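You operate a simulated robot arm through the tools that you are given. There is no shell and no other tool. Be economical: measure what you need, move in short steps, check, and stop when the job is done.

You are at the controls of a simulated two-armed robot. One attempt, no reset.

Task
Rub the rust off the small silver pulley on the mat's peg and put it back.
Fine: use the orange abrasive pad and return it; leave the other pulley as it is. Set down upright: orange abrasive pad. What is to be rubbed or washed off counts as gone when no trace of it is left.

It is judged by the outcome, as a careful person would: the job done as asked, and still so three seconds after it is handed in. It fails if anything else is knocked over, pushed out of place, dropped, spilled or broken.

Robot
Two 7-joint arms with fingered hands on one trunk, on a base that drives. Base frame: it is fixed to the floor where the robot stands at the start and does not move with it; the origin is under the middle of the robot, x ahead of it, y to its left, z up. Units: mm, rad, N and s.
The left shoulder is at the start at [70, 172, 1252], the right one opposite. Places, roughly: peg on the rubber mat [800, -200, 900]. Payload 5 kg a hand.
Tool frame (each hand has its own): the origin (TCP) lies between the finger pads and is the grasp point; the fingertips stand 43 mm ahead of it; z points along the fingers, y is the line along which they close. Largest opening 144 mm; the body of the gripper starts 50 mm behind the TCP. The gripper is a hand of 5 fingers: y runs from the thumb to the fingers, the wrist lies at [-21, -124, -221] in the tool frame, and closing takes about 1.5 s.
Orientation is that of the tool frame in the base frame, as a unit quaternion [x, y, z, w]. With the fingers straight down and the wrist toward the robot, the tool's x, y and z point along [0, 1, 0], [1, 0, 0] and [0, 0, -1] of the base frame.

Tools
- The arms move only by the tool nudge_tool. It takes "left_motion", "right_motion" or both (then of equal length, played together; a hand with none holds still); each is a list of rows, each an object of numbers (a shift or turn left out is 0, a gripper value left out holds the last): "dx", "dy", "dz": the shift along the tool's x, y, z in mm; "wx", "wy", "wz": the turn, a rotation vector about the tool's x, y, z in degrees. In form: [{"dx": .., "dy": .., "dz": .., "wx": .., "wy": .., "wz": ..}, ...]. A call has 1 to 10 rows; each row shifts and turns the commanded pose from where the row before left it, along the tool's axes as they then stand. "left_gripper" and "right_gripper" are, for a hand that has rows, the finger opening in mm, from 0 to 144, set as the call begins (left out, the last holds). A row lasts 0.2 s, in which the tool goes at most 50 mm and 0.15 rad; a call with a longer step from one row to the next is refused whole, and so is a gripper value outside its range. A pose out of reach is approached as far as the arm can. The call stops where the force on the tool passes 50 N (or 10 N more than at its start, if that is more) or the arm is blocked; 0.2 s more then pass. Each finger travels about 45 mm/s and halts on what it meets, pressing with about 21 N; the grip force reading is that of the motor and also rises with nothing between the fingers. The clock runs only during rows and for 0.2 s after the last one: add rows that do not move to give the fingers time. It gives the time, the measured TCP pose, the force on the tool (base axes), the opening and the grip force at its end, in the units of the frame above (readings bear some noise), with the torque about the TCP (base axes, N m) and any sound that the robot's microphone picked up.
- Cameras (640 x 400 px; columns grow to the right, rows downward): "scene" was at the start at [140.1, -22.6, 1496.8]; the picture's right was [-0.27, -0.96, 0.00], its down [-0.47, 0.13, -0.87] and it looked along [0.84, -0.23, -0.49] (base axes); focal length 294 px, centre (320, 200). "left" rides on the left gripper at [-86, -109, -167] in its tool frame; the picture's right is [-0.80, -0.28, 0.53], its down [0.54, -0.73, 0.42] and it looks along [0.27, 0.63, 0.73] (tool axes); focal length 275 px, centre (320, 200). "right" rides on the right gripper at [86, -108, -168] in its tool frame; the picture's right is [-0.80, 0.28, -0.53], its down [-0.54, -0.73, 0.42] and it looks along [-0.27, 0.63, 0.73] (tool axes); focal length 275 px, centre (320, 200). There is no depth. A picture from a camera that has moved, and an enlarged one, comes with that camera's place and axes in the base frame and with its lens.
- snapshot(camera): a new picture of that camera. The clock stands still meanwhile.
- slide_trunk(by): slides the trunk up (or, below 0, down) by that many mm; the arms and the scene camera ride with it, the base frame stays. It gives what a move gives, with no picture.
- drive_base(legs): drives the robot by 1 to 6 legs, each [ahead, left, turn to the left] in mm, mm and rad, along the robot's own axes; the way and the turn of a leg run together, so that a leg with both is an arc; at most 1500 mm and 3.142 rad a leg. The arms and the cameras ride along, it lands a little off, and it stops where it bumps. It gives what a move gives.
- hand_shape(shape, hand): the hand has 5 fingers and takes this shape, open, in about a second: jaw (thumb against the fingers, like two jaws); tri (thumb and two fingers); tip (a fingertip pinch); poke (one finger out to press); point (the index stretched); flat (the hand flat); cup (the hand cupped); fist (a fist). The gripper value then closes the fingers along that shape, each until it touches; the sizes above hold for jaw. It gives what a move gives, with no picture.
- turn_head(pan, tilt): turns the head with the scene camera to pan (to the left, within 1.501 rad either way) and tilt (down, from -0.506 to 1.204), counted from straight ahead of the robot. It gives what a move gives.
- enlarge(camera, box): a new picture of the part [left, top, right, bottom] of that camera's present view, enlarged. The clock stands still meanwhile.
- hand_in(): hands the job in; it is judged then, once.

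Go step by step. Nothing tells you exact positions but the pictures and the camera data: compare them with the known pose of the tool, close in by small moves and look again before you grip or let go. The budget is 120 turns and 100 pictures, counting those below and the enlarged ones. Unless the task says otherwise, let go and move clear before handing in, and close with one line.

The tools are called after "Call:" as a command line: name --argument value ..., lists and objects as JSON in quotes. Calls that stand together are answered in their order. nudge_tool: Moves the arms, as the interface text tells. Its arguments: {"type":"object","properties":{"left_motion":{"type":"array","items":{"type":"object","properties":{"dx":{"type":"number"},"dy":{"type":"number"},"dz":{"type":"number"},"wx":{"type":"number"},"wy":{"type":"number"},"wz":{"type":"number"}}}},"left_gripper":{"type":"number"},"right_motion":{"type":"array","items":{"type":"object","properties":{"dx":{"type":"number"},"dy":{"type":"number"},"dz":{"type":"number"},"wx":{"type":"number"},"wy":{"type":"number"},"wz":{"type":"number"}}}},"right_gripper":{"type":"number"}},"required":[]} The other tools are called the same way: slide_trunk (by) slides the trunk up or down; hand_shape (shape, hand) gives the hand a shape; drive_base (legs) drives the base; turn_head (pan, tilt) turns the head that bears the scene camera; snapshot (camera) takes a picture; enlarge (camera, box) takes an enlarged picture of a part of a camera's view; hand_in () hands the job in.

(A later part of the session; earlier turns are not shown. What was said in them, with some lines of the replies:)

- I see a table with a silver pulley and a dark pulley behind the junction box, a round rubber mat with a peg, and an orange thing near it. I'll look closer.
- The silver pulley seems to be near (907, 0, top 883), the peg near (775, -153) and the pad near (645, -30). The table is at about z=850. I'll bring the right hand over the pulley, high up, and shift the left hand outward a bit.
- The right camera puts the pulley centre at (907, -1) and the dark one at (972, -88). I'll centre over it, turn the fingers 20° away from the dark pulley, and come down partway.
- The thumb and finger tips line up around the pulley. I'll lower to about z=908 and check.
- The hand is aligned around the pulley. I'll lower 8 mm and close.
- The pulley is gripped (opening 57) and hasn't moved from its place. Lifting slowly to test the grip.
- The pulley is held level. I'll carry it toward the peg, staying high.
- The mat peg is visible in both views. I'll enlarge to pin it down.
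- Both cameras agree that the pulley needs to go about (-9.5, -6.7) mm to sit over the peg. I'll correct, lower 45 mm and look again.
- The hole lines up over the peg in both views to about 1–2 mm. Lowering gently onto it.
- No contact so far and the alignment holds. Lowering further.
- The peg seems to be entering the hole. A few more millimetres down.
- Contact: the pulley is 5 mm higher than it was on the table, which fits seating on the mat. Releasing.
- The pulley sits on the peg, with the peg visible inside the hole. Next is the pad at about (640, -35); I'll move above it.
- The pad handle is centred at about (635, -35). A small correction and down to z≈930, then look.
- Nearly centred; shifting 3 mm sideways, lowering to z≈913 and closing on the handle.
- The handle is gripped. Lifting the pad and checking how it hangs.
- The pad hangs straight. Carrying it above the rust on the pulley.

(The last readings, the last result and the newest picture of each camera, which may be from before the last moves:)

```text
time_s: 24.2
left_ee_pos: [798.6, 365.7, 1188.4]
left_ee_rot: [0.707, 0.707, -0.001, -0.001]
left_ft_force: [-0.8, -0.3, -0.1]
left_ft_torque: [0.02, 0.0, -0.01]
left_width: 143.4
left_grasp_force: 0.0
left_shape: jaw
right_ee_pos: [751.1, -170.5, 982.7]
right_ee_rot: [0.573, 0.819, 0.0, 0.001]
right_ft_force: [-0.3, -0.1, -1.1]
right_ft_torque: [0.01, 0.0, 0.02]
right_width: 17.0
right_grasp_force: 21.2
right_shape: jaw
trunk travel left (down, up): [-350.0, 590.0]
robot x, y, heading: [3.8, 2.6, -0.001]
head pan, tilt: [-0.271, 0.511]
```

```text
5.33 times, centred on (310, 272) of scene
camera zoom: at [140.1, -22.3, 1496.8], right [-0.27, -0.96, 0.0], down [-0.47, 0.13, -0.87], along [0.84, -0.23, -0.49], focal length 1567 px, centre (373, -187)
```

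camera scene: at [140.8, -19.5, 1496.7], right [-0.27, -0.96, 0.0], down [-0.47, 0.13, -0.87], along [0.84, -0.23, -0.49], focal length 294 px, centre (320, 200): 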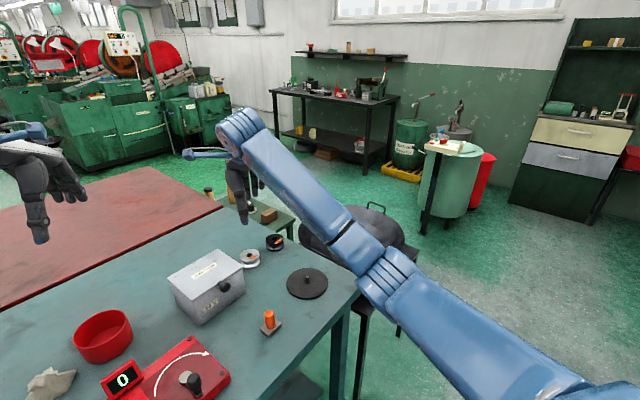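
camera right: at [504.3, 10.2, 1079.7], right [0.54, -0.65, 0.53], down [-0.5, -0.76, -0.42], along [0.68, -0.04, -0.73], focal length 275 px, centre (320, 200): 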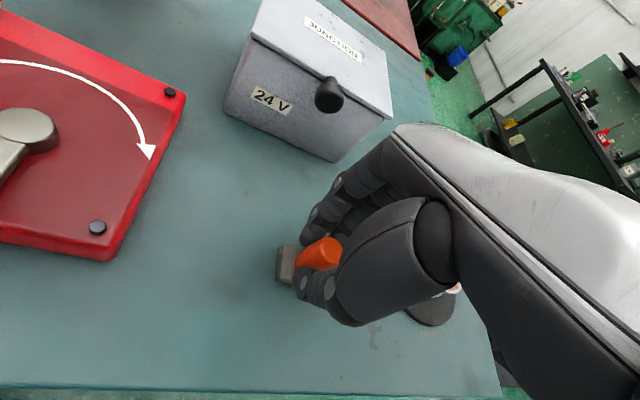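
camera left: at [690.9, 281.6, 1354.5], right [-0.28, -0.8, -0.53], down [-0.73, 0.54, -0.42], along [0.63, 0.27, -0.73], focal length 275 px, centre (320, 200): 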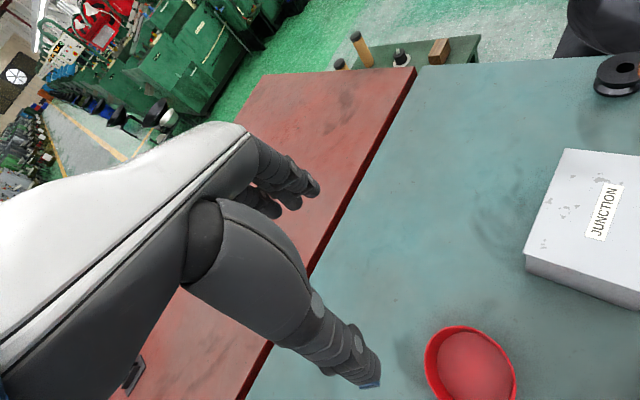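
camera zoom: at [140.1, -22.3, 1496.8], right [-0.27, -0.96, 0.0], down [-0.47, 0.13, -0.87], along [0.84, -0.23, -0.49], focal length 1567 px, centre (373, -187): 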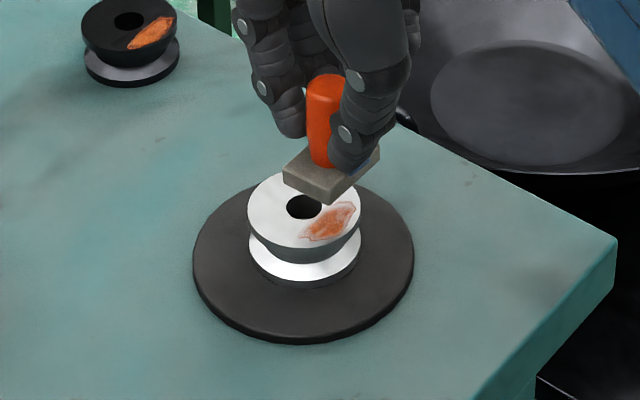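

The pad is above the rust. Lowering toward contact.

Call:
nudge_tool --right_motion '[{"dz": 15}, {"dz": 10}, {"dz": 3}, {}]'

Call:
enlarge --camera "scene" --box '[270, 245, 350, 295]'

```text
time_s: 25.2
left_ee_pos: [798.9, 365.3, 1187.8]
left_ee_rot: [0.707, 0.707, -0.001, 0.0]
left_ft_force: [0.1, 0.3, 0.1]
left_ft_torque: [0.01, 0.02, 0.0]
left_width: 143.4
left_grasp_force: 0.2
left_shape: jaw
right_ee_pos: [751.7, -170.4, 954.5]
right_ee_rot: [0.574, 0.819, 0.0, 0.0]
right_ft_force: [0.6, 0.1, -0.8]
right_ft_torque: [0.01, 0.0, 0.02]
right_width: 17.1
right_grasp_force: 21.0
right_shape: jaw
trunk travel left (down, up): [-350.0, 590.0]
robot x, y, heading: [-1.1, -3.6, 0.0]
head pan, tilt: [-0.271, 0.511]
```

```text
8.00 times, centred on (310, 270) of scene
camera zoom: at [140.2, -22.5, 1496.7], right [-0.27, -0.96, 0.0], down [-0.47, 0.13, -0.87], along [0.84, -0.23, -0.49], focal length 2351 px, centre (400, -360)
```

zoom: 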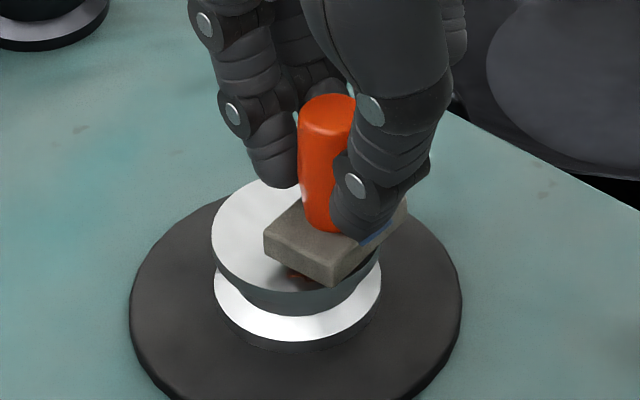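

Just above the surface. Inching down.

Call:
nudge_tool --right_motion '[{"dz": 2}, {"dz": 2}, {}]'

Call:
nudge_tool --right_motion '[{"dz": 1}, {"dz": 1}, {}]'

```text
time_s: 26.0
left_ee_pos: [799.1, 365.8, 1187.8]
left_ee_rot: [0.707, 0.707, 0.0, 0.0]
left_ft_force: [0.5, 0.6, -0.3]
left_ft_torque: [-0.02, -0.01, 0.01]
left_width: 143.8
left_grasp_force: 0.0
left_shape: jaw
right_ee_pos: [752.3, -169.2, 950.9]
right_ee_rot: [0.574, 0.819, 0.0, 0.001]
right_ft_force: [-0.2, 0.1, -0.4]
right_ft_torque: [0.02, 0.0, -0.01]
right_width: 17.3
right_grasp_force: 20.6
right_shape: jaw
trunk travel left (down, up): [-350.0, 590.0]
robot x, y, heading: [1.0, 2.1, -0.001]
head pan, tilt: [-0.271, 0.511]
```

```text
time_s: 26.8
left_ee_pos: [800.2, 365.1, 1188.6]
left_ee_rot: [0.707, 0.707, -0.001, 0.0]
left_ft_force: [-0.2, -1.0, 0.0]
left_ft_torque: [-0.05, 0.01, 0.0]
left_width: 143.8
left_grasp_force: 0.0
left_shape: jaw
right_ee_pos: [752.2, -169.7, 949.6]
right_ee_rot: [0.573, 0.819, -0.001, 0.0]
right_ft_force: [0.6, -0.7, -1.3]
right_ft_torque: [0.0, 0.01, 0.0]
right_width: 17.5
right_grasp_force: 20.7
right_shape: jaw
trunk travel left (down, up): [-350.0, 590.0]
robot x, y, heading: [-1.0, -0.2, 0.003]
head pan, tilt: [-0.271, 0.511]
```

No contact yet; going on in small steps.

Call:
nudge_tool --right_motion '[{"dz": 1}, {"dz": 1}, {"dz": 1}, {}]'

Call:
enlarge --camera "scene" --box '[270, 245, 350, 295]'

```text
time_s: 27.8
left_ee_pos: [798.3, 366.3, 1188.9]
left_ee_rot: [0.708, 0.706, 0.0, -0.001]
left_ft_force: [1.0, -0.2, -0.5]
left_ft_torque: [0.02, 0.0, -0.02]
left_width: 143.7
left_grasp_force: 0.0
left_shape: jaw
right_ee_pos: [751.0, -170.0, 947.1]
right_ee_rot: [0.573, 0.819, 0.001, 0.0]
right_ft_force: [-0.2, -0.7, 12.5]
right_ft_torque: [0.02, -0.07, -0.01]
right_width: 17.7
right_grasp_force: 21.5
right_shape: jaw
trunk travel left (down, up): [-350.0, 590.0]
robot x, y, heading: [-2.4, 2.5, -0.004]
head pan, tilt: [-0.271, 0.511]
```

```text
8.00 times, centred on (310, 270) of scene
camera zoom: at [138.8, -22.3, 1497.0], right [-0.27, -0.96, 0.0], down [-0.47, 0.13, -0.87], along [0.84, -0.23, -0.49], focal length 2351 px, centre (400, -360)
```

zoom: 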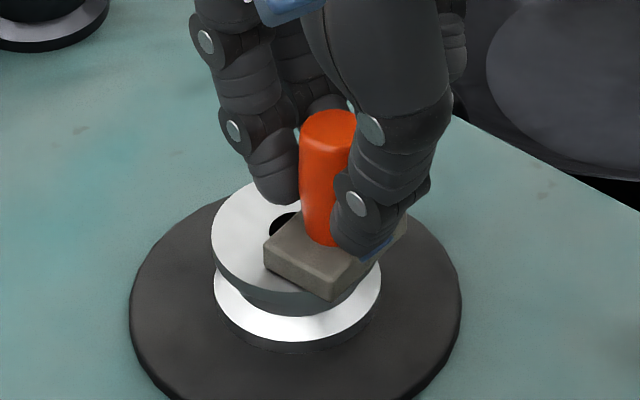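

Contact with about 12 N. Now rubbing with short strokes, radial (tool y) and a little along the rust.

Call:
nudge_tool --right_motion '[{"dy": 8}, {"dy": -8}, {"dy": -8}, {"dy": 8}, {"dy": 8}, {"dy": -8}, {"dy": -8}, {"dy": 8}, {"dx": 5}, {"dx": -5}]'

Call:
enlarge --camera "scene" --box '[270, 245, 350, 295]'

```text
time_s: 30.0
left_ee_pos: [796.6, 366.4, 1188.2]
left_ee_rot: [0.707, 0.707, 0.0, 0.0]
left_ft_force: [-0.3, -0.1, 0.0]
left_ft_torque: [-0.03, 0.0, 0.01]
left_width: 143.6
left_grasp_force: 0.1
left_shape: jaw
right_ee_pos: [751.5, -166.4, 946.6]
right_ee_rot: [0.573, 0.819, -0.001, 0.0]
right_ft_force: [-4.8, 1.5, 11.2]
right_ft_torque: [0.09, 0.1, 0.0]
right_width: 18.5
right_grasp_force: 21.0
right_shape: jaw
trunk travel left (down, up): [-350.0, 590.0]
robot x, y, heading: [1.2, -0.8, 0.004]
head pan, tilt: [-0.271, 0.511]
```

```text
8.00 times, centred on (310, 270) of scene
camera zoom: at [138.5, -21.5, 1496.9], right [-0.27, -0.96, 0.0], down [-0.47, 0.13, -0.87], along [0.84, -0.23, -0.49], focal length 2351 px, centre (400, -360)
```

zoom: 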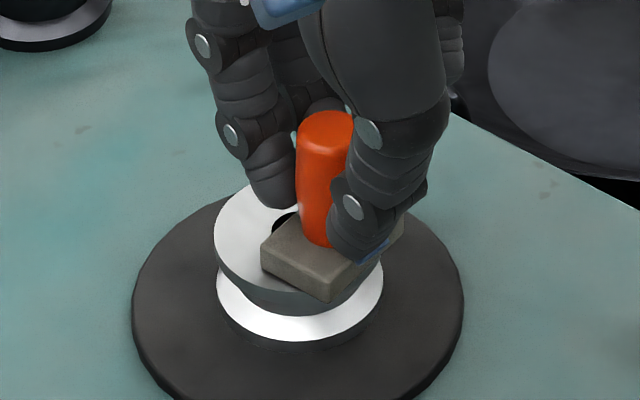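

Stable. More strokes, then I'll lift and inspect.

Call:
nudge_tool --right_motion '[{"dx": -3, "dy": 8}, {"dy": -8}, {"dy": -8}, {"dy": 8}, {"dx": -3, "dy": 8}, {"dy": -8}, {"dx": 3, "dy": -8}, {"dy": 8}, {"dx": 6}, {"dx": -3}]'

Call:
nudge_tool --right_motion '[{"dz": -5}, {"dz": -25}, {"dx": 20, "dy": 30}, {}]'

Call:
enlarge --camera "scene" --box '[270, 245, 350, 295]'

```text
time_s: 32.2
left_ee_pos: [798.1, 366.7, 1187.9]
left_ee_rot: [0.707, 0.707, 0.001, 0.001]
left_ft_force: [0.2, 0.4, -0.4]
left_ft_torque: [-0.01, -0.01, 0.0]
left_width: 143.7
left_grasp_force: 0.0
left_shape: jaw
right_ee_pos: [751.2, -169.3, 946.8]
right_ee_rot: [0.572, 0.82, 0.0, 0.0]
right_ft_force: [-2.6, 0.9, 6.3]
right_ft_torque: [0.04, -0.05, 0.01]
right_width: 18.1
right_grasp_force: 21.3
right_shape: jaw
trunk travel left (down, up): [-350.0, 590.0]
robot x, y, heading: [2.1, 0.3, 0.003]
head pan, tilt: [-0.271, 0.511]
```

```text
time_s: 33.2
left_ee_pos: [799.5, 364.5, 1188.4]
left_ee_rot: [0.708, 0.706, 0.0, 0.0]
left_ft_force: [-0.8, 0.0, 0.2]
left_ft_torque: [0.05, -0.05, 0.01]
left_width: 143.6
left_grasp_force: 0.0
left_shape: jaw
right_ee_pos: [773.8, -141.4, 975.3]
right_ee_rot: [0.574, 0.819, 0.0, 0.0]
right_ft_force: [-0.1, -0.3, -1.3]
right_ft_torque: [0.03, 0.0, 0.0]
right_width: 18.0
right_grasp_force: 20.9
right_shape: jaw
trunk travel left (down, up): [-350.0, 590.0]
robot x, y, heading: [0.7, -0.1, 0.002]
head pan, tilt: [-0.271, 0.511]
```

```text
8.00 times, centred on (310, 270) of scene
camera zoom: at [139.4, -23.9, 1496.8], right [-0.27, -0.96, 0.0], down [-0.47, 0.13, -0.87], along [0.84, -0.23, -0.49], focal length 2351 px, centre (400, -360)
```

zoom: 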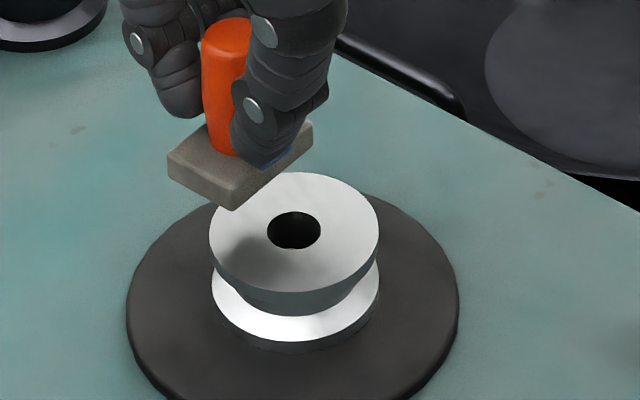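

The rust looks gone. I'll raise the pad clear and inspect closely before putting it back.

Call:
nudge_tool --right_motion '[{"dz": -30}, {"dx": 40, "dy": -10}, {"dx": 40, "dy": -18}, {}]'

Call:
enlarge --camera "scene" --box '[290, 260, 330, 285]'

Call:
snapshot --camera "right"

```text
time_s: 34.2
left_ee_pos: [801.0, 364.1, 1187.0]
left_ee_rot: [0.708, 0.707, 0.0, -0.001]
left_ft_force: [0.0, -0.6, -0.3]
left_ft_torque: [0.09, 0.02, -0.01]
left_width: 143.4
left_grasp_force: 0.0
left_shape: jaw
right_ee_pos: [719.5, -75.1, 1004.9]
right_ee_rot: [0.573, 0.819, 0.001, -0.001]
right_ft_force: [-0.6, -0.5, -1.2]
right_ft_torque: [0.06, -0.01, 0.04]
right_width: 17.8
right_grasp_force: 20.5
right_shape: jaw
trunk travel left (down, up): [-350.0, 590.0]
robot x, y, heading: [2.4, -0.7, 0.002]
head pan, tilt: [-0.271, 0.511]
```

```text
16.00 times, centred on (310, 272) of scene
camera zoom: at [140.7, -23.4, 1496.7], right [-0.27, -0.96, 0.0], down [-0.47, 0.13, -0.87], along [0.84, -0.23, -0.49], focal length 4701 px, centre (480, -960)
```

zoom: 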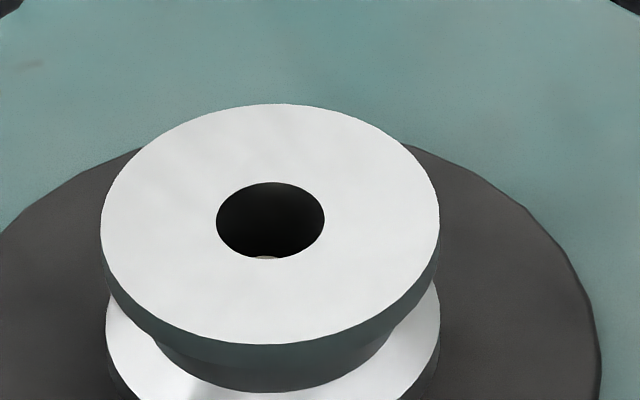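

```text
56 pictures are left
camera right: at [588.8, -31.4, 1172.3], right [0.54, -0.65, 0.53], down [-0.5, -0.76, -0.42], along [0.68, -0.04, -0.73], focal length 275 px, centre (320, 200)
```

right: 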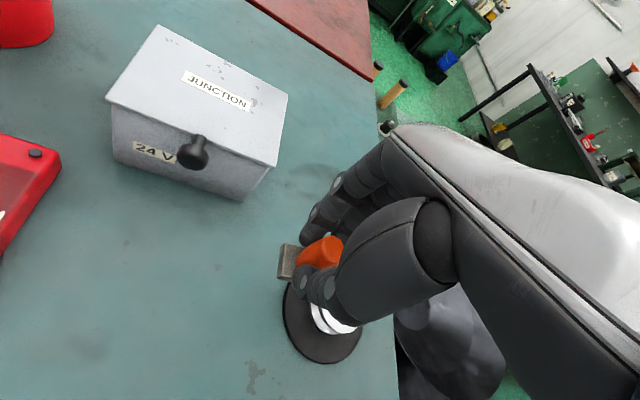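

The top face is spotless. Returning the pad to its spot at about (635.5, -32).

Call:
nudge_tool --right_motion '[{"dx": 23.3, "dy": -21.3}, {"dx": 23.3, "dy": -21.3}, {"dx": 23.3, "dy": -21.3}, {}, {"dz": 35}, {"dz": 30}, {"dz": 15}, {}]'

Call:
enlarge --camera "scene" --box '[210, 265, 330, 340]'

```text
time_s: 36.0
left_ee_pos: [797.8, 366.1, 1188.4]
left_ee_rot: [0.707, 0.707, 0.001, 0.0]
left_ft_force: [-0.3, -0.6, 0.5]
left_ft_torque: [-0.02, -0.01, -0.03]
left_width: 143.8
left_grasp_force: 0.1
left_shape: jaw
right_ee_pos: [636.8, -32.1, 925.6]
right_ee_rot: [0.574, 0.819, 0.0, 0.0]
right_ft_force: [-0.2, 0.4, 0.6]
right_ft_torque: [-0.01, 0.02, 0.02]
right_width: 17.8
right_grasp_force: 20.7
right_shape: jaw
trunk travel left (down, up): [-350.0, 590.0]
robot x, y, heading: [-2.1, -1.8, -0.002]
head pan, tilt: [-0.271, 0.511]
```

```text
5.33 times, centred on (270, 302) of scene
camera zoom: at [140.0, -22.3, 1496.8], right [-0.27, -0.96, 0.0], down [-0.47, 0.13, -0.87], along [0.84, -0.23, -0.49], focal length 1567 px, centre (587, -347)
```

zoom: 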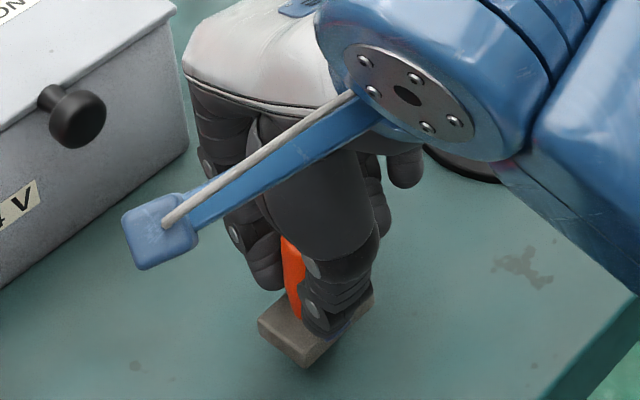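

Lined up well with the old spot. Easing it down to contact.

Call:
nudge_tool --right_motion '[{"dz": 6}, {"dz": 4}, {"dz": 2}, {"dz": 1}, {}]'

Call:
enlarge --camera "scene" --box '[210, 265, 330, 340]'

```text
time_s: 37.2
left_ee_pos: [799.6, 364.8, 1188.4]
left_ee_rot: [0.707, 0.707, 0.0, 0.0]
left_ft_force: [-0.5, -0.1, 0.3]
left_ft_torque: [-0.01, 0.0, 0.02]
left_width: 143.4
left_grasp_force: 0.1
left_shape: jaw
right_ee_pos: [636.6, -31.6, 912.6]
right_ee_rot: [0.574, 0.819, 0.0, -0.001]
right_ft_force: [0.1, 0.3, -0.9]
right_ft_torque: [0.01, 0.01, -0.01]
right_width: 18.0
right_grasp_force: 20.8
right_shape: jaw
trunk travel left (down, up): [-350.0, 590.0]
robot x, y, heading: [2.0, -1.1, 0.004]
head pan, tilt: [-0.271, 0.511]
```

```text
5.33 times, centred on (270, 302) of scene
camera zoom: at [140.2, -22.4, 1496.7], right [-0.27, -0.96, 0.0], down [-0.47, 0.13, -0.87], along [0.84, -0.23, -0.49], focal length 1567 px, centre (587, -347)
```

zoom: 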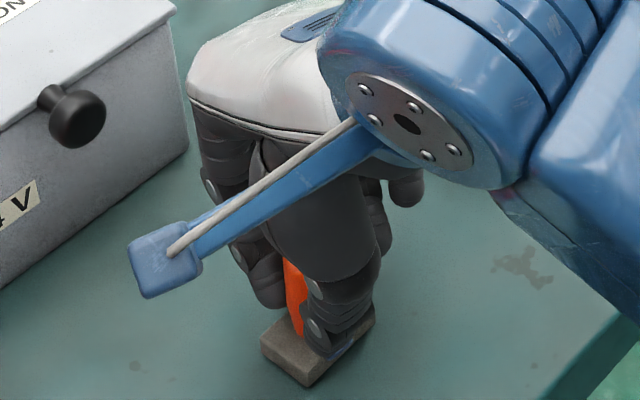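

Call:
nudge_tool --right_motion '[{"dz": 1}, {"dz": 1}, {}]'

```text
time_s: 38.0
left_ee_pos: [799.0, 366.8, 1187.6]
left_ee_rot: [0.707, 0.707, -0.001, 0.0]
left_ft_force: [0.7, -1.0, -0.2]
left_ft_torque: [-0.01, 0.0, 0.0]
left_width: 143.7
left_grasp_force: 0.1
left_shape: jaw
right_ee_pos: [636.6, -31.6, 911.8]
right_ee_rot: [0.573, 0.819, 0.0, 0.0]
right_ft_force: [0.4, -0.8, 0.3]
right_ft_torque: [-0.01, 0.01, 0.02]
right_width: 18.0
right_grasp_force: 21.3
right_shape: jaw
trunk travel left (down, up): [-350.0, 590.0]
robot x, y, heading: [0.7, -0.3, -0.0]
head pan, tilt: [-0.271, 0.511]
```

Almost touching; another millimetre to confirm.

Call:
nudge_tool --right_motion '[{"dz": 1}, {}]'

```text
time_s: 38.6
left_ee_pos: [797.9, 365.8, 1188.4]
left_ee_rot: [0.707, 0.707, 0.0, -0.001]
left_ft_force: [-0.8, -0.1, 0.0]
left_ft_torque: [0.03, -0.03, -0.01]
left_width: 143.6
left_grasp_force: 0.1
left_shape: jaw
right_ee_pos: [636.2, -30.3, 911.1]
right_ee_rot: [0.574, 0.819, 0.001, 0.0]
right_ft_force: [-0.9, -0.7, 5.3]
right_ft_torque: [0.02, -0.04, 0.01]
right_width: 18.0
right_grasp_force: 20.7
right_shape: jaw
trunk travel left (down, up): [-350.0, 590.0]
robot x, y, heading: [-3.7, -3.7, -0.0]
head pan, tilt: [-0.271, 0.511]
```

The pad is on the table (5 N). Releasing and rising straight up.

Call:
nudge_tool --right_motion '[{}, {}, {}, {}, {}, {}]' --right_gripper 80

Call:
nudge_tool --right_motion '[{"dz": -20}, {"dz": -35}, {"dz": -40}, {}]'

Call:
enlarge --camera "scene" --box '[210, 265, 330, 340]'

```text
time_s: 40.0
left_ee_pos: [798.6, 366.3, 1188.0]
left_ee_rot: [0.708, 0.707, -0.001, 0.0]
left_ft_force: [-0.6, -0.2, 0.3]
left_ft_torque: [0.01, 0.04, 0.01]
left_width: 143.5
left_grasp_force: 0.0
left_shape: jaw
right_ee_pos: [636.1, -30.3, 909.2]
right_ee_rot: [0.574, 0.819, -0.001, 0.0]
right_ft_force: [-0.9, 0.3, 0.1]
right_ft_torque: [0.04, -0.04, 0.01]
right_width: 79.3
right_grasp_force: 0.1
right_shape: jaw
trunk travel left (down, up): [-350.0, 590.0]
robot x, y, heading: [1.0, 0.0, 0.006]
head pan, tilt: [-0.271, 0.511]
```

```text
time_s: 41.0
left_ee_pos: [798.5, 365.1, 1186.7]
left_ee_rot: [0.707, 0.707, -0.001, 0.0]
left_ft_force: [-0.6, 0.4, 0.7]
left_ft_torque: [-0.02, 0.02, 0.02]
left_width: 143.7
left_grasp_force: 0.1
left_shape: jaw
right_ee_pos: [636.6, -30.6, 1002.8]
right_ee_rot: [0.573, 0.82, -0.001, -0.001]
right_ft_force: [0.4, -0.1, -0.3]
right_ft_torque: [0.01, 0.01, 0.01]
right_width: 80.0
right_grasp_force: 0.1
right_shape: jaw
trunk travel left (down, up): [-350.0, 590.0]
robot x, y, heading: [1.8, 0.1, -0.004]
head pan, tilt: [-0.271, 0.511]
```

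```text
5.33 times, centred on (270, 302) of scene
camera zoom: at [140.1, -22.8, 1496.7], right [-0.27, -0.96, 0.0], down [-0.47, 0.13, -0.87], along [0.84, -0.23, -0.49], focal length 1567 px, centre (587, -347)
```

zoom: 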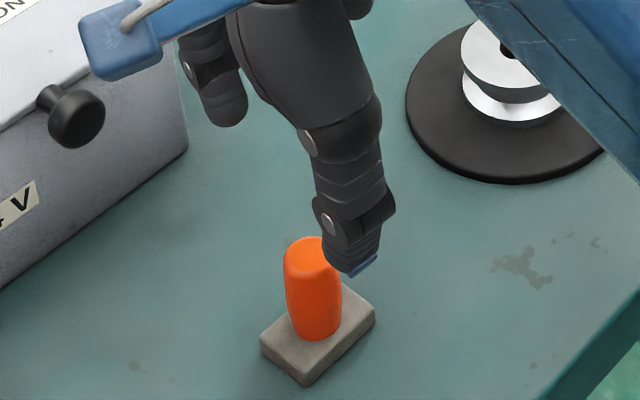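

The pad stands upright within a couple of mm of its old spot. Now back above the pulley to return it to its original place.

Call:
nudge_tool --right_motion '[{"dx": -42.2, "dy": 19.4}, {"dx": -42.2, "dy": 19.4}, {"dx": -42.2, "dy": 19.4}, {"dx": -42.2, "dy": 19.4}, {}, {"dz": 30}, {"dz": 20}, {}]' --right_gripper 100

Call:
snapshot --camera "right"

Call:
enlarge --camera "scene" --box '[250, 235, 370, 310]'

```text
time_s: 42.8
left_ee_pos: [800.2, 365.4, 1187.5]
left_ee_rot: [0.707, 0.707, 0.0, 0.0]
left_ft_force: [0.2, -0.3, 0.6]
left_ft_torque: [0.01, 0.0, -0.01]
left_width: 143.6
left_grasp_force: 0.2
left_shape: jaw
right_ee_pos: [767.5, -161.8, 953.2]
right_ee_rot: [0.573, 0.819, 0.0, 0.0]
right_ft_force: [0.2, -0.7, 0.2]
right_ft_torque: [-0.03, -0.02, 0.0]
right_width: 99.5
right_grasp_force: 0.1
right_shape: jaw
trunk travel left (down, up): [-350.0, 590.0]
robot x, y, heading: [-1.1, -0.2, -0.003]
head pan, tilt: [-0.271, 0.511]
```

```text
52 pictures are left
camera right: at [635.9, -119.0, 1121.3], right [0.54, -0.65, 0.53], down [-0.5, -0.76, -0.42], along [0.68, -0.04, -0.73], focal length 275 px, centre (320, 200)
```

right: 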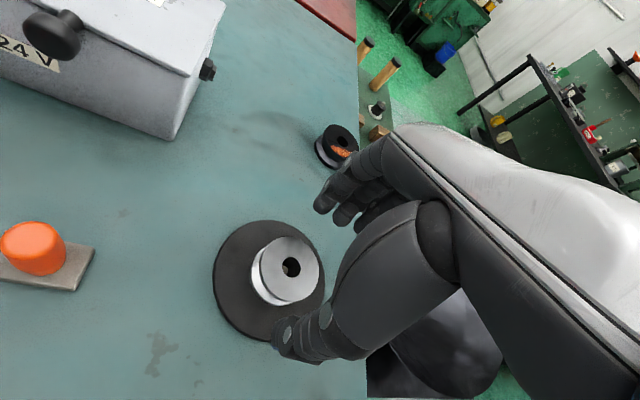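

```text
5.33 times, centred on (310, 272) of scene
camera zoom: at [139.8, -22.1, 1496.8], right [-0.27, -0.96, 0.0], down [-0.47, 0.13, -0.87], along [0.84, -0.23, -0.49], focal length 1567 px, centre (373, -187)
```

zoom: 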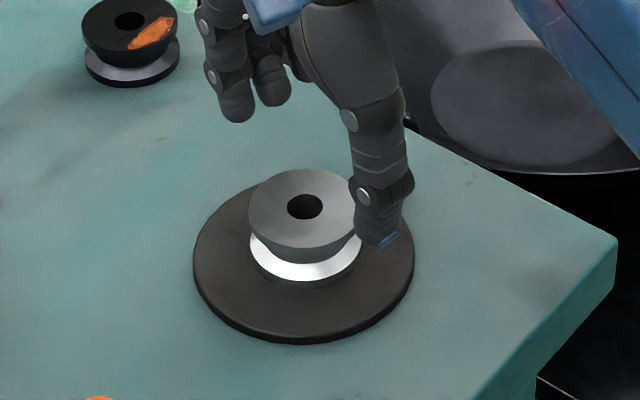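

Aligned. Lowering 49 mm and gripping.

Call:
nudge_tool --right_motion '[{"dz": 25}, {"dz": 15}, {"dz": 9}, {}]'

Call:
nudge_tool --right_motion '[{}, {}, {}, {}, {}, {}, {}, {}]' --right_gripper 40

Call:
enlarge --camera "right" --box '[200, 210, 360, 310]'

```text
time_s: 43.8
left_ee_pos: [799.2, 365.7, 1187.8]
left_ee_rot: [0.708, 0.707, 0.0, 0.0]
left_ft_force: [0.7, 0.0, 0.2]
left_ft_torque: [0.01, 0.0, 0.01]
left_width: 144.0
left_grasp_force: 0.1
left_shape: jaw
right_ee_pos: [767.1, -162.0, 905.7]
right_ee_rot: [0.573, 0.819, -0.001, 0.0]
right_ft_force: [0.2, 0.2, 0.4]
right_ft_torque: [0.02, 0.0, 0.02]
right_width: 99.7
right_grasp_force: 0.1
right_shape: jaw
trunk travel left (down, up): [-350.0, 590.0]
robot x, y, heading: [3.9, 1.4, -0.0]
head pan, tilt: [-0.271, 0.511]
```

```text
time_s: 45.6
left_ee_pos: [798.7, 366.6, 1188.3]
left_ee_rot: [0.707, 0.707, 0.0, -0.001]
left_ft_force: [0.4, -0.3, 0.3]
left_ft_torque: [-0.02, 0.02, 0.0]
left_width: 143.6
left_grasp_force: 0.1
left_shape: jaw
right_ee_pos: [767.9, -162.4, 904.5]
right_ee_rot: [0.574, 0.819, 0.0, 0.0]
right_ft_force: [0.1, 0.1, 0.1]
right_ft_torque: [-0.02, 0.02, 0.01]
right_width: 57.1
right_grasp_force: 20.7
right_shape: jaw
trunk travel left (down, up): [-350.0, 590.0]
robot x, y, heading: [3.9, 1.3, 0.002]
head pan, tilt: [-0.271, 0.511]
```

```text
4.00 times, centred on (280, 260) of right
camera zoom: at [635.8, -119.1, 1072.6], right [0.54, -0.65, 0.53], down [-0.5, -0.76, -0.42], along [0.68, -0.04, -0.73], focal length 1101 px, centre (480, -40)
```

zoom: 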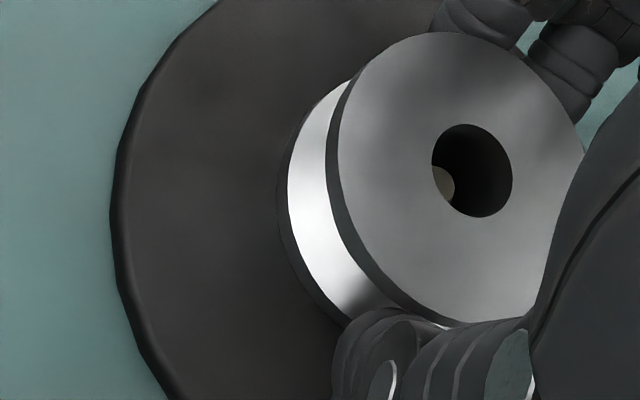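

Same grip as before. Lifting straight off the peg.

Call:
nudge_tool --right_motion '[{"dz": -8}, {"dz": -12}, {"dz": -25}, {"dz": -40}, {}]'

Call:
enlarge --camera "scene" --box '[250, 235, 370, 310]'

```text
time_s: 46.8
left_ee_pos: [799.3, 364.6, 1186.4]
left_ee_rot: [0.707, 0.707, 0.0, -0.001]
left_ft_force: [0.8, 0.3, -0.5]
left_ft_torque: [0.0, 0.0, 0.02]
left_width: 143.7
left_grasp_force: 0.0
left_shape: jaw
right_ee_pos: [766.1, -161.9, 989.3]
right_ee_rot: [0.574, 0.819, -0.001, -0.001]
right_ft_force: [0.1, 0.6, -2.2]
right_ft_torque: [-0.01, 0.03, -0.03]
right_width: 57.2
right_grasp_force: 20.8
right_shape: jaw
trunk travel left (down, up): [-350.0, 590.0]
robot x, y, heading: [0.2, -1.9, -0.004]
head pan, tilt: [-0.271, 0.511]
```

```text
5.33 times, centred on (310, 272) of scene
camera zoom: at [140.7, -22.8, 1496.7], right [-0.27, -0.96, 0.0], down [-0.47, 0.13, -0.87], along [0.84, -0.23, -0.49], focal length 1567 px, centre (373, -187)
```

zoom: 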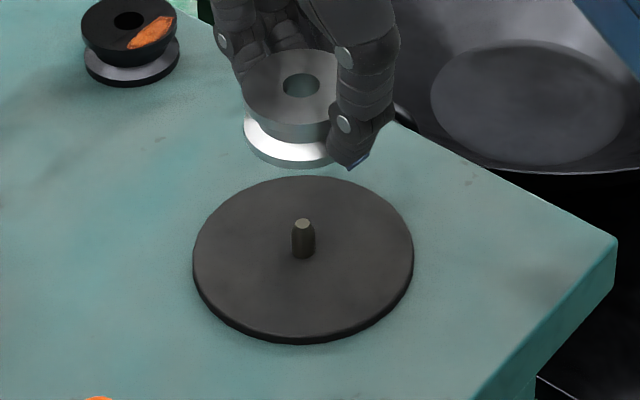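

The pulley came off cleanly and the mat stayed put. Carrying it back to its original spot.

Call:
nudge_tool --right_motion '[{"dx": 20.3, "dy": 36.8}, {"dx": 20.3, "dy": 36.8}, {"dx": 20.3, "dy": 36.8}, {"dx": 20.3, "dy": 36.8}, {"dx": 20.3, "dy": 36.8}, {}, {"dz": 35}, {"dz": 30}, {"dz": 12}, {}]'

Call:
enlarge --camera "scene" --box '[220, 220, 340, 295]'

Call:
snapshot --camera "right"

```text
time_s: 49.0
left_ee_pos: [799.1, 366.4, 1187.6]
left_ee_rot: [0.708, 0.707, -0.001, -0.001]
left_ft_force: [0.8, -0.8, -0.6]
left_ft_torque: [0.02, -0.02, -0.01]
left_width: 143.6
left_grasp_force: 0.1
left_shape: jaw
right_ee_pos: [904.3, -3.5, 913.7]
right_ee_rot: [0.574, 0.819, -0.001, 0.0]
right_ft_force: [0.2, -1.2, -2.2]
right_ft_torque: [-0.03, 0.03, 0.02]
right_width: 56.5
right_grasp_force: 20.5
right_shape: jaw
trunk travel left (down, up): [-350.0, 590.0]
robot x, y, heading: [-1.8, -0.4, 0.0]
head pan, tilt: [-0.271, 0.511]
```

```text
5.33 times, centred on (280, 258) of scene
camera zoom: at [140.6, -22.1, 1496.7], right [-0.27, -0.96, 0.0], down [-0.47, 0.13, -0.87], along [0.84, -0.23, -0.49], focal length 1567 px, centre (533, -107)
```

zoom: 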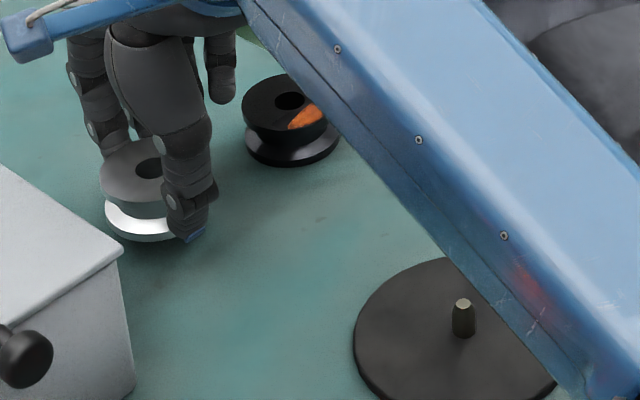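

```text
47 pictures are left
camera right: at [774.0, 39.1, 1080.8], right [0.54, -0.65, 0.53], down [-0.5, -0.76, -0.42], along [0.68, -0.04, -0.73], focal length 275 px, centre (320, 200)
```

right: 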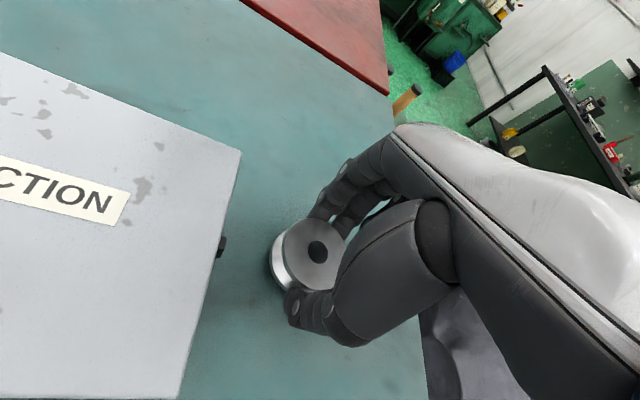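

Over the original spot. Lowering to the table gently.

Call:
nudge_tool --right_motion '[{"dz": 6}, {"dz": 4}, {"dz": 2}, {"dz": 1.5}, {}]'

Call:
nudge_tool --right_motion '[{"dz": 1}, {}]'

```text
time_s: 50.2
left_ee_pos: [799.3, 365.8, 1187.7]
left_ee_rot: [0.707, 0.707, 0.0, 0.0]
left_ft_force: [0.6, 0.0, 0.3]
left_ft_torque: [-0.02, -0.01, -0.01]
left_width: 143.3
left_grasp_force: 0.1
left_shape: jaw
right_ee_pos: [904.7, -4.5, 900.6]
right_ee_rot: [0.573, 0.819, -0.001, 0.0]
right_ft_force: [-0.3, 0.2, -2.0]
right_ft_torque: [0.0, 0.01, 0.01]
right_width: 57.1
right_grasp_force: 21.0
right_shape: jaw
trunk travel left (down, up): [-350.0, 590.0]
robot x, y, heading: [0.7, -1.7, 0.003]
head pan, tilt: [-0.271, 0.511]
```

```text
time_s: 50.8
left_ee_pos: [799.8, 366.7, 1186.6]
left_ee_rot: [0.707, 0.707, -0.001, 0.0]
left_ft_force: [-0.3, -0.8, -0.5]
left_ft_torque: [-0.03, -0.01, -0.02]
left_width: 143.8
left_grasp_force: 0.1
left_shape: jaw
right_ee_pos: [905.7, -3.1, 899.3]
right_ee_rot: [0.573, 0.819, 0.0, 0.0]
right_ft_force: [0.6, -0.4, 1.1]
right_ft_torque: [0.02, -0.11, -0.01]
right_width: 56.7
right_grasp_force: 21.7
right_shape: jaw
trunk travel left (down, up): [-350.0, 590.0]
robot x, y, heading: [-3.7, 2.7, -0.002]
head pan, tilt: [-0.271, 0.511]
```

Touching the table. Releasing and rising.

Call:
nudge_tool --right_motion '[{}, {}, {}, {}, {}]' --right_gripper 100

Call:
nudge_tool --right_motion '[{"dz": -25}, {"dz": -35}, {"dz": -40}, {"dz": -40}, {"dz": -20, "dx": -40}, {"dx": -45}, {"dx": -45}, {"dx": -45}, {"dx": -45}, {}]'

Call:
snapshot --camera "scene"

Call:
enlarge --camera "scene" --box '[220, 220, 340, 295]'

Call:
enlarge --camera "scene" --box '[230, 245, 270, 270]'

```text
time_s: 52.0
left_ee_pos: [800.6, 365.4, 1186.8]
left_ee_rot: [0.707, 0.707, 0.0, -0.001]
left_ft_force: [0.5, 0.3, 0.1]
left_ft_torque: [0.02, -0.02, -0.04]
left_width: 143.6
left_grasp_force: 0.2
left_shape: jaw
right_ee_pos: [904.4, -3.9, 899.3]
right_ee_rot: [0.573, 0.819, 0.001, 0.0]
right_ft_force: [-0.8, -0.3, 0.5]
right_ft_torque: [0.02, 0.01, 0.0]
right_width: 99.6
right_grasp_force: 0.1
right_shape: jaw
trunk travel left (down, up): [-350.0, 590.0]
robot x, y, heading: [1.0, 1.0, -0.005]
head pan, tilt: [-0.271, 0.511]
```

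```text
time_s: 54.2
left_ee_pos: [798.8, 366.7, 1187.8]
left_ee_rot: [0.708, 0.707, -0.001, 0.001]
left_ft_force: [0.0, 0.2, -0.7]
left_ft_torque: [-0.02, 0.01, -0.04]
left_width: 143.5
left_grasp_force: 0.2
left_shape: jaw
right_ee_pos: [979.5, -210.9, 1058.9]
right_ee_rot: [0.573, 0.819, 0.0, 0.001]
right_ft_force: [0.8, 0.0, -0.2]
right_ft_torque: [-0.01, -0.02, 0.01]
right_width: 99.7
right_grasp_force: 0.0
right_shape: jaw
trunk travel left (down, up): [-350.0, 590.0]
robot x, y, heading: [0.1, 2.8, 0.002]
head pan, tilt: [-0.271, 0.511]
```

```text
46 pictures are left
camera scene: at [139.9, -21.2, 1496.8], right [-0.27, -0.96, 0.0], down [-0.47, 0.13, -0.87], along [0.84, -0.23, -0.49], focal length 294 px, centre (320, 200)
```

scene: 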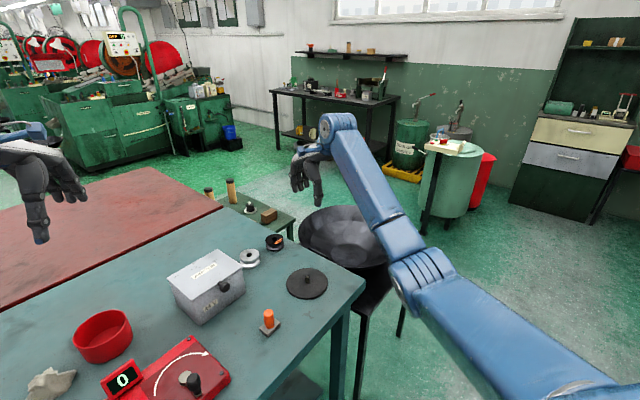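

```text
5.33 times, centred on (280, 258) of scene
camera zoom: at [139.9, -21.2, 1496.8], right [-0.27, -0.96, 0.0], down [-0.47, 0.13, -0.87], along [0.84, -0.23, -0.49], focal length 1567 px, centre (533, -107)
```

zoom: 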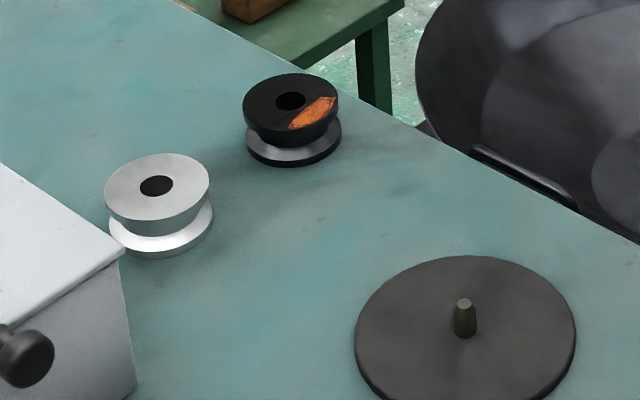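

```text
16.00 times, centred on (250, 258) of scene
camera zoom: at [139.9, -21.2, 1496.8], right [-0.27, -0.96, 0.0], down [-0.47, 0.13, -0.87], along [0.84, -0.23, -0.49], focal length 4701 px, centre (1440, -720)
```

zoom: 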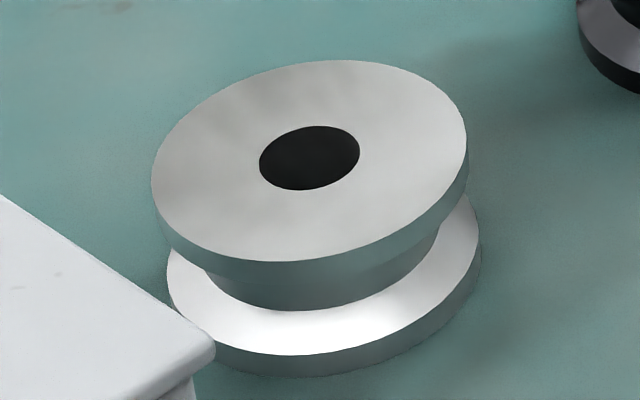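

The silver pulley is clean and back in its original place. The pad stands upright where it was, and the dark pulley is untouched; handing in.

Call:
hand_in

```text
The job is handed in.
```

The rust is off the silver pulley: I rubbed it on the mat's peg, saw no trace left on its top face in close-up, and put it back in its original place, with the orange pad returned upright.
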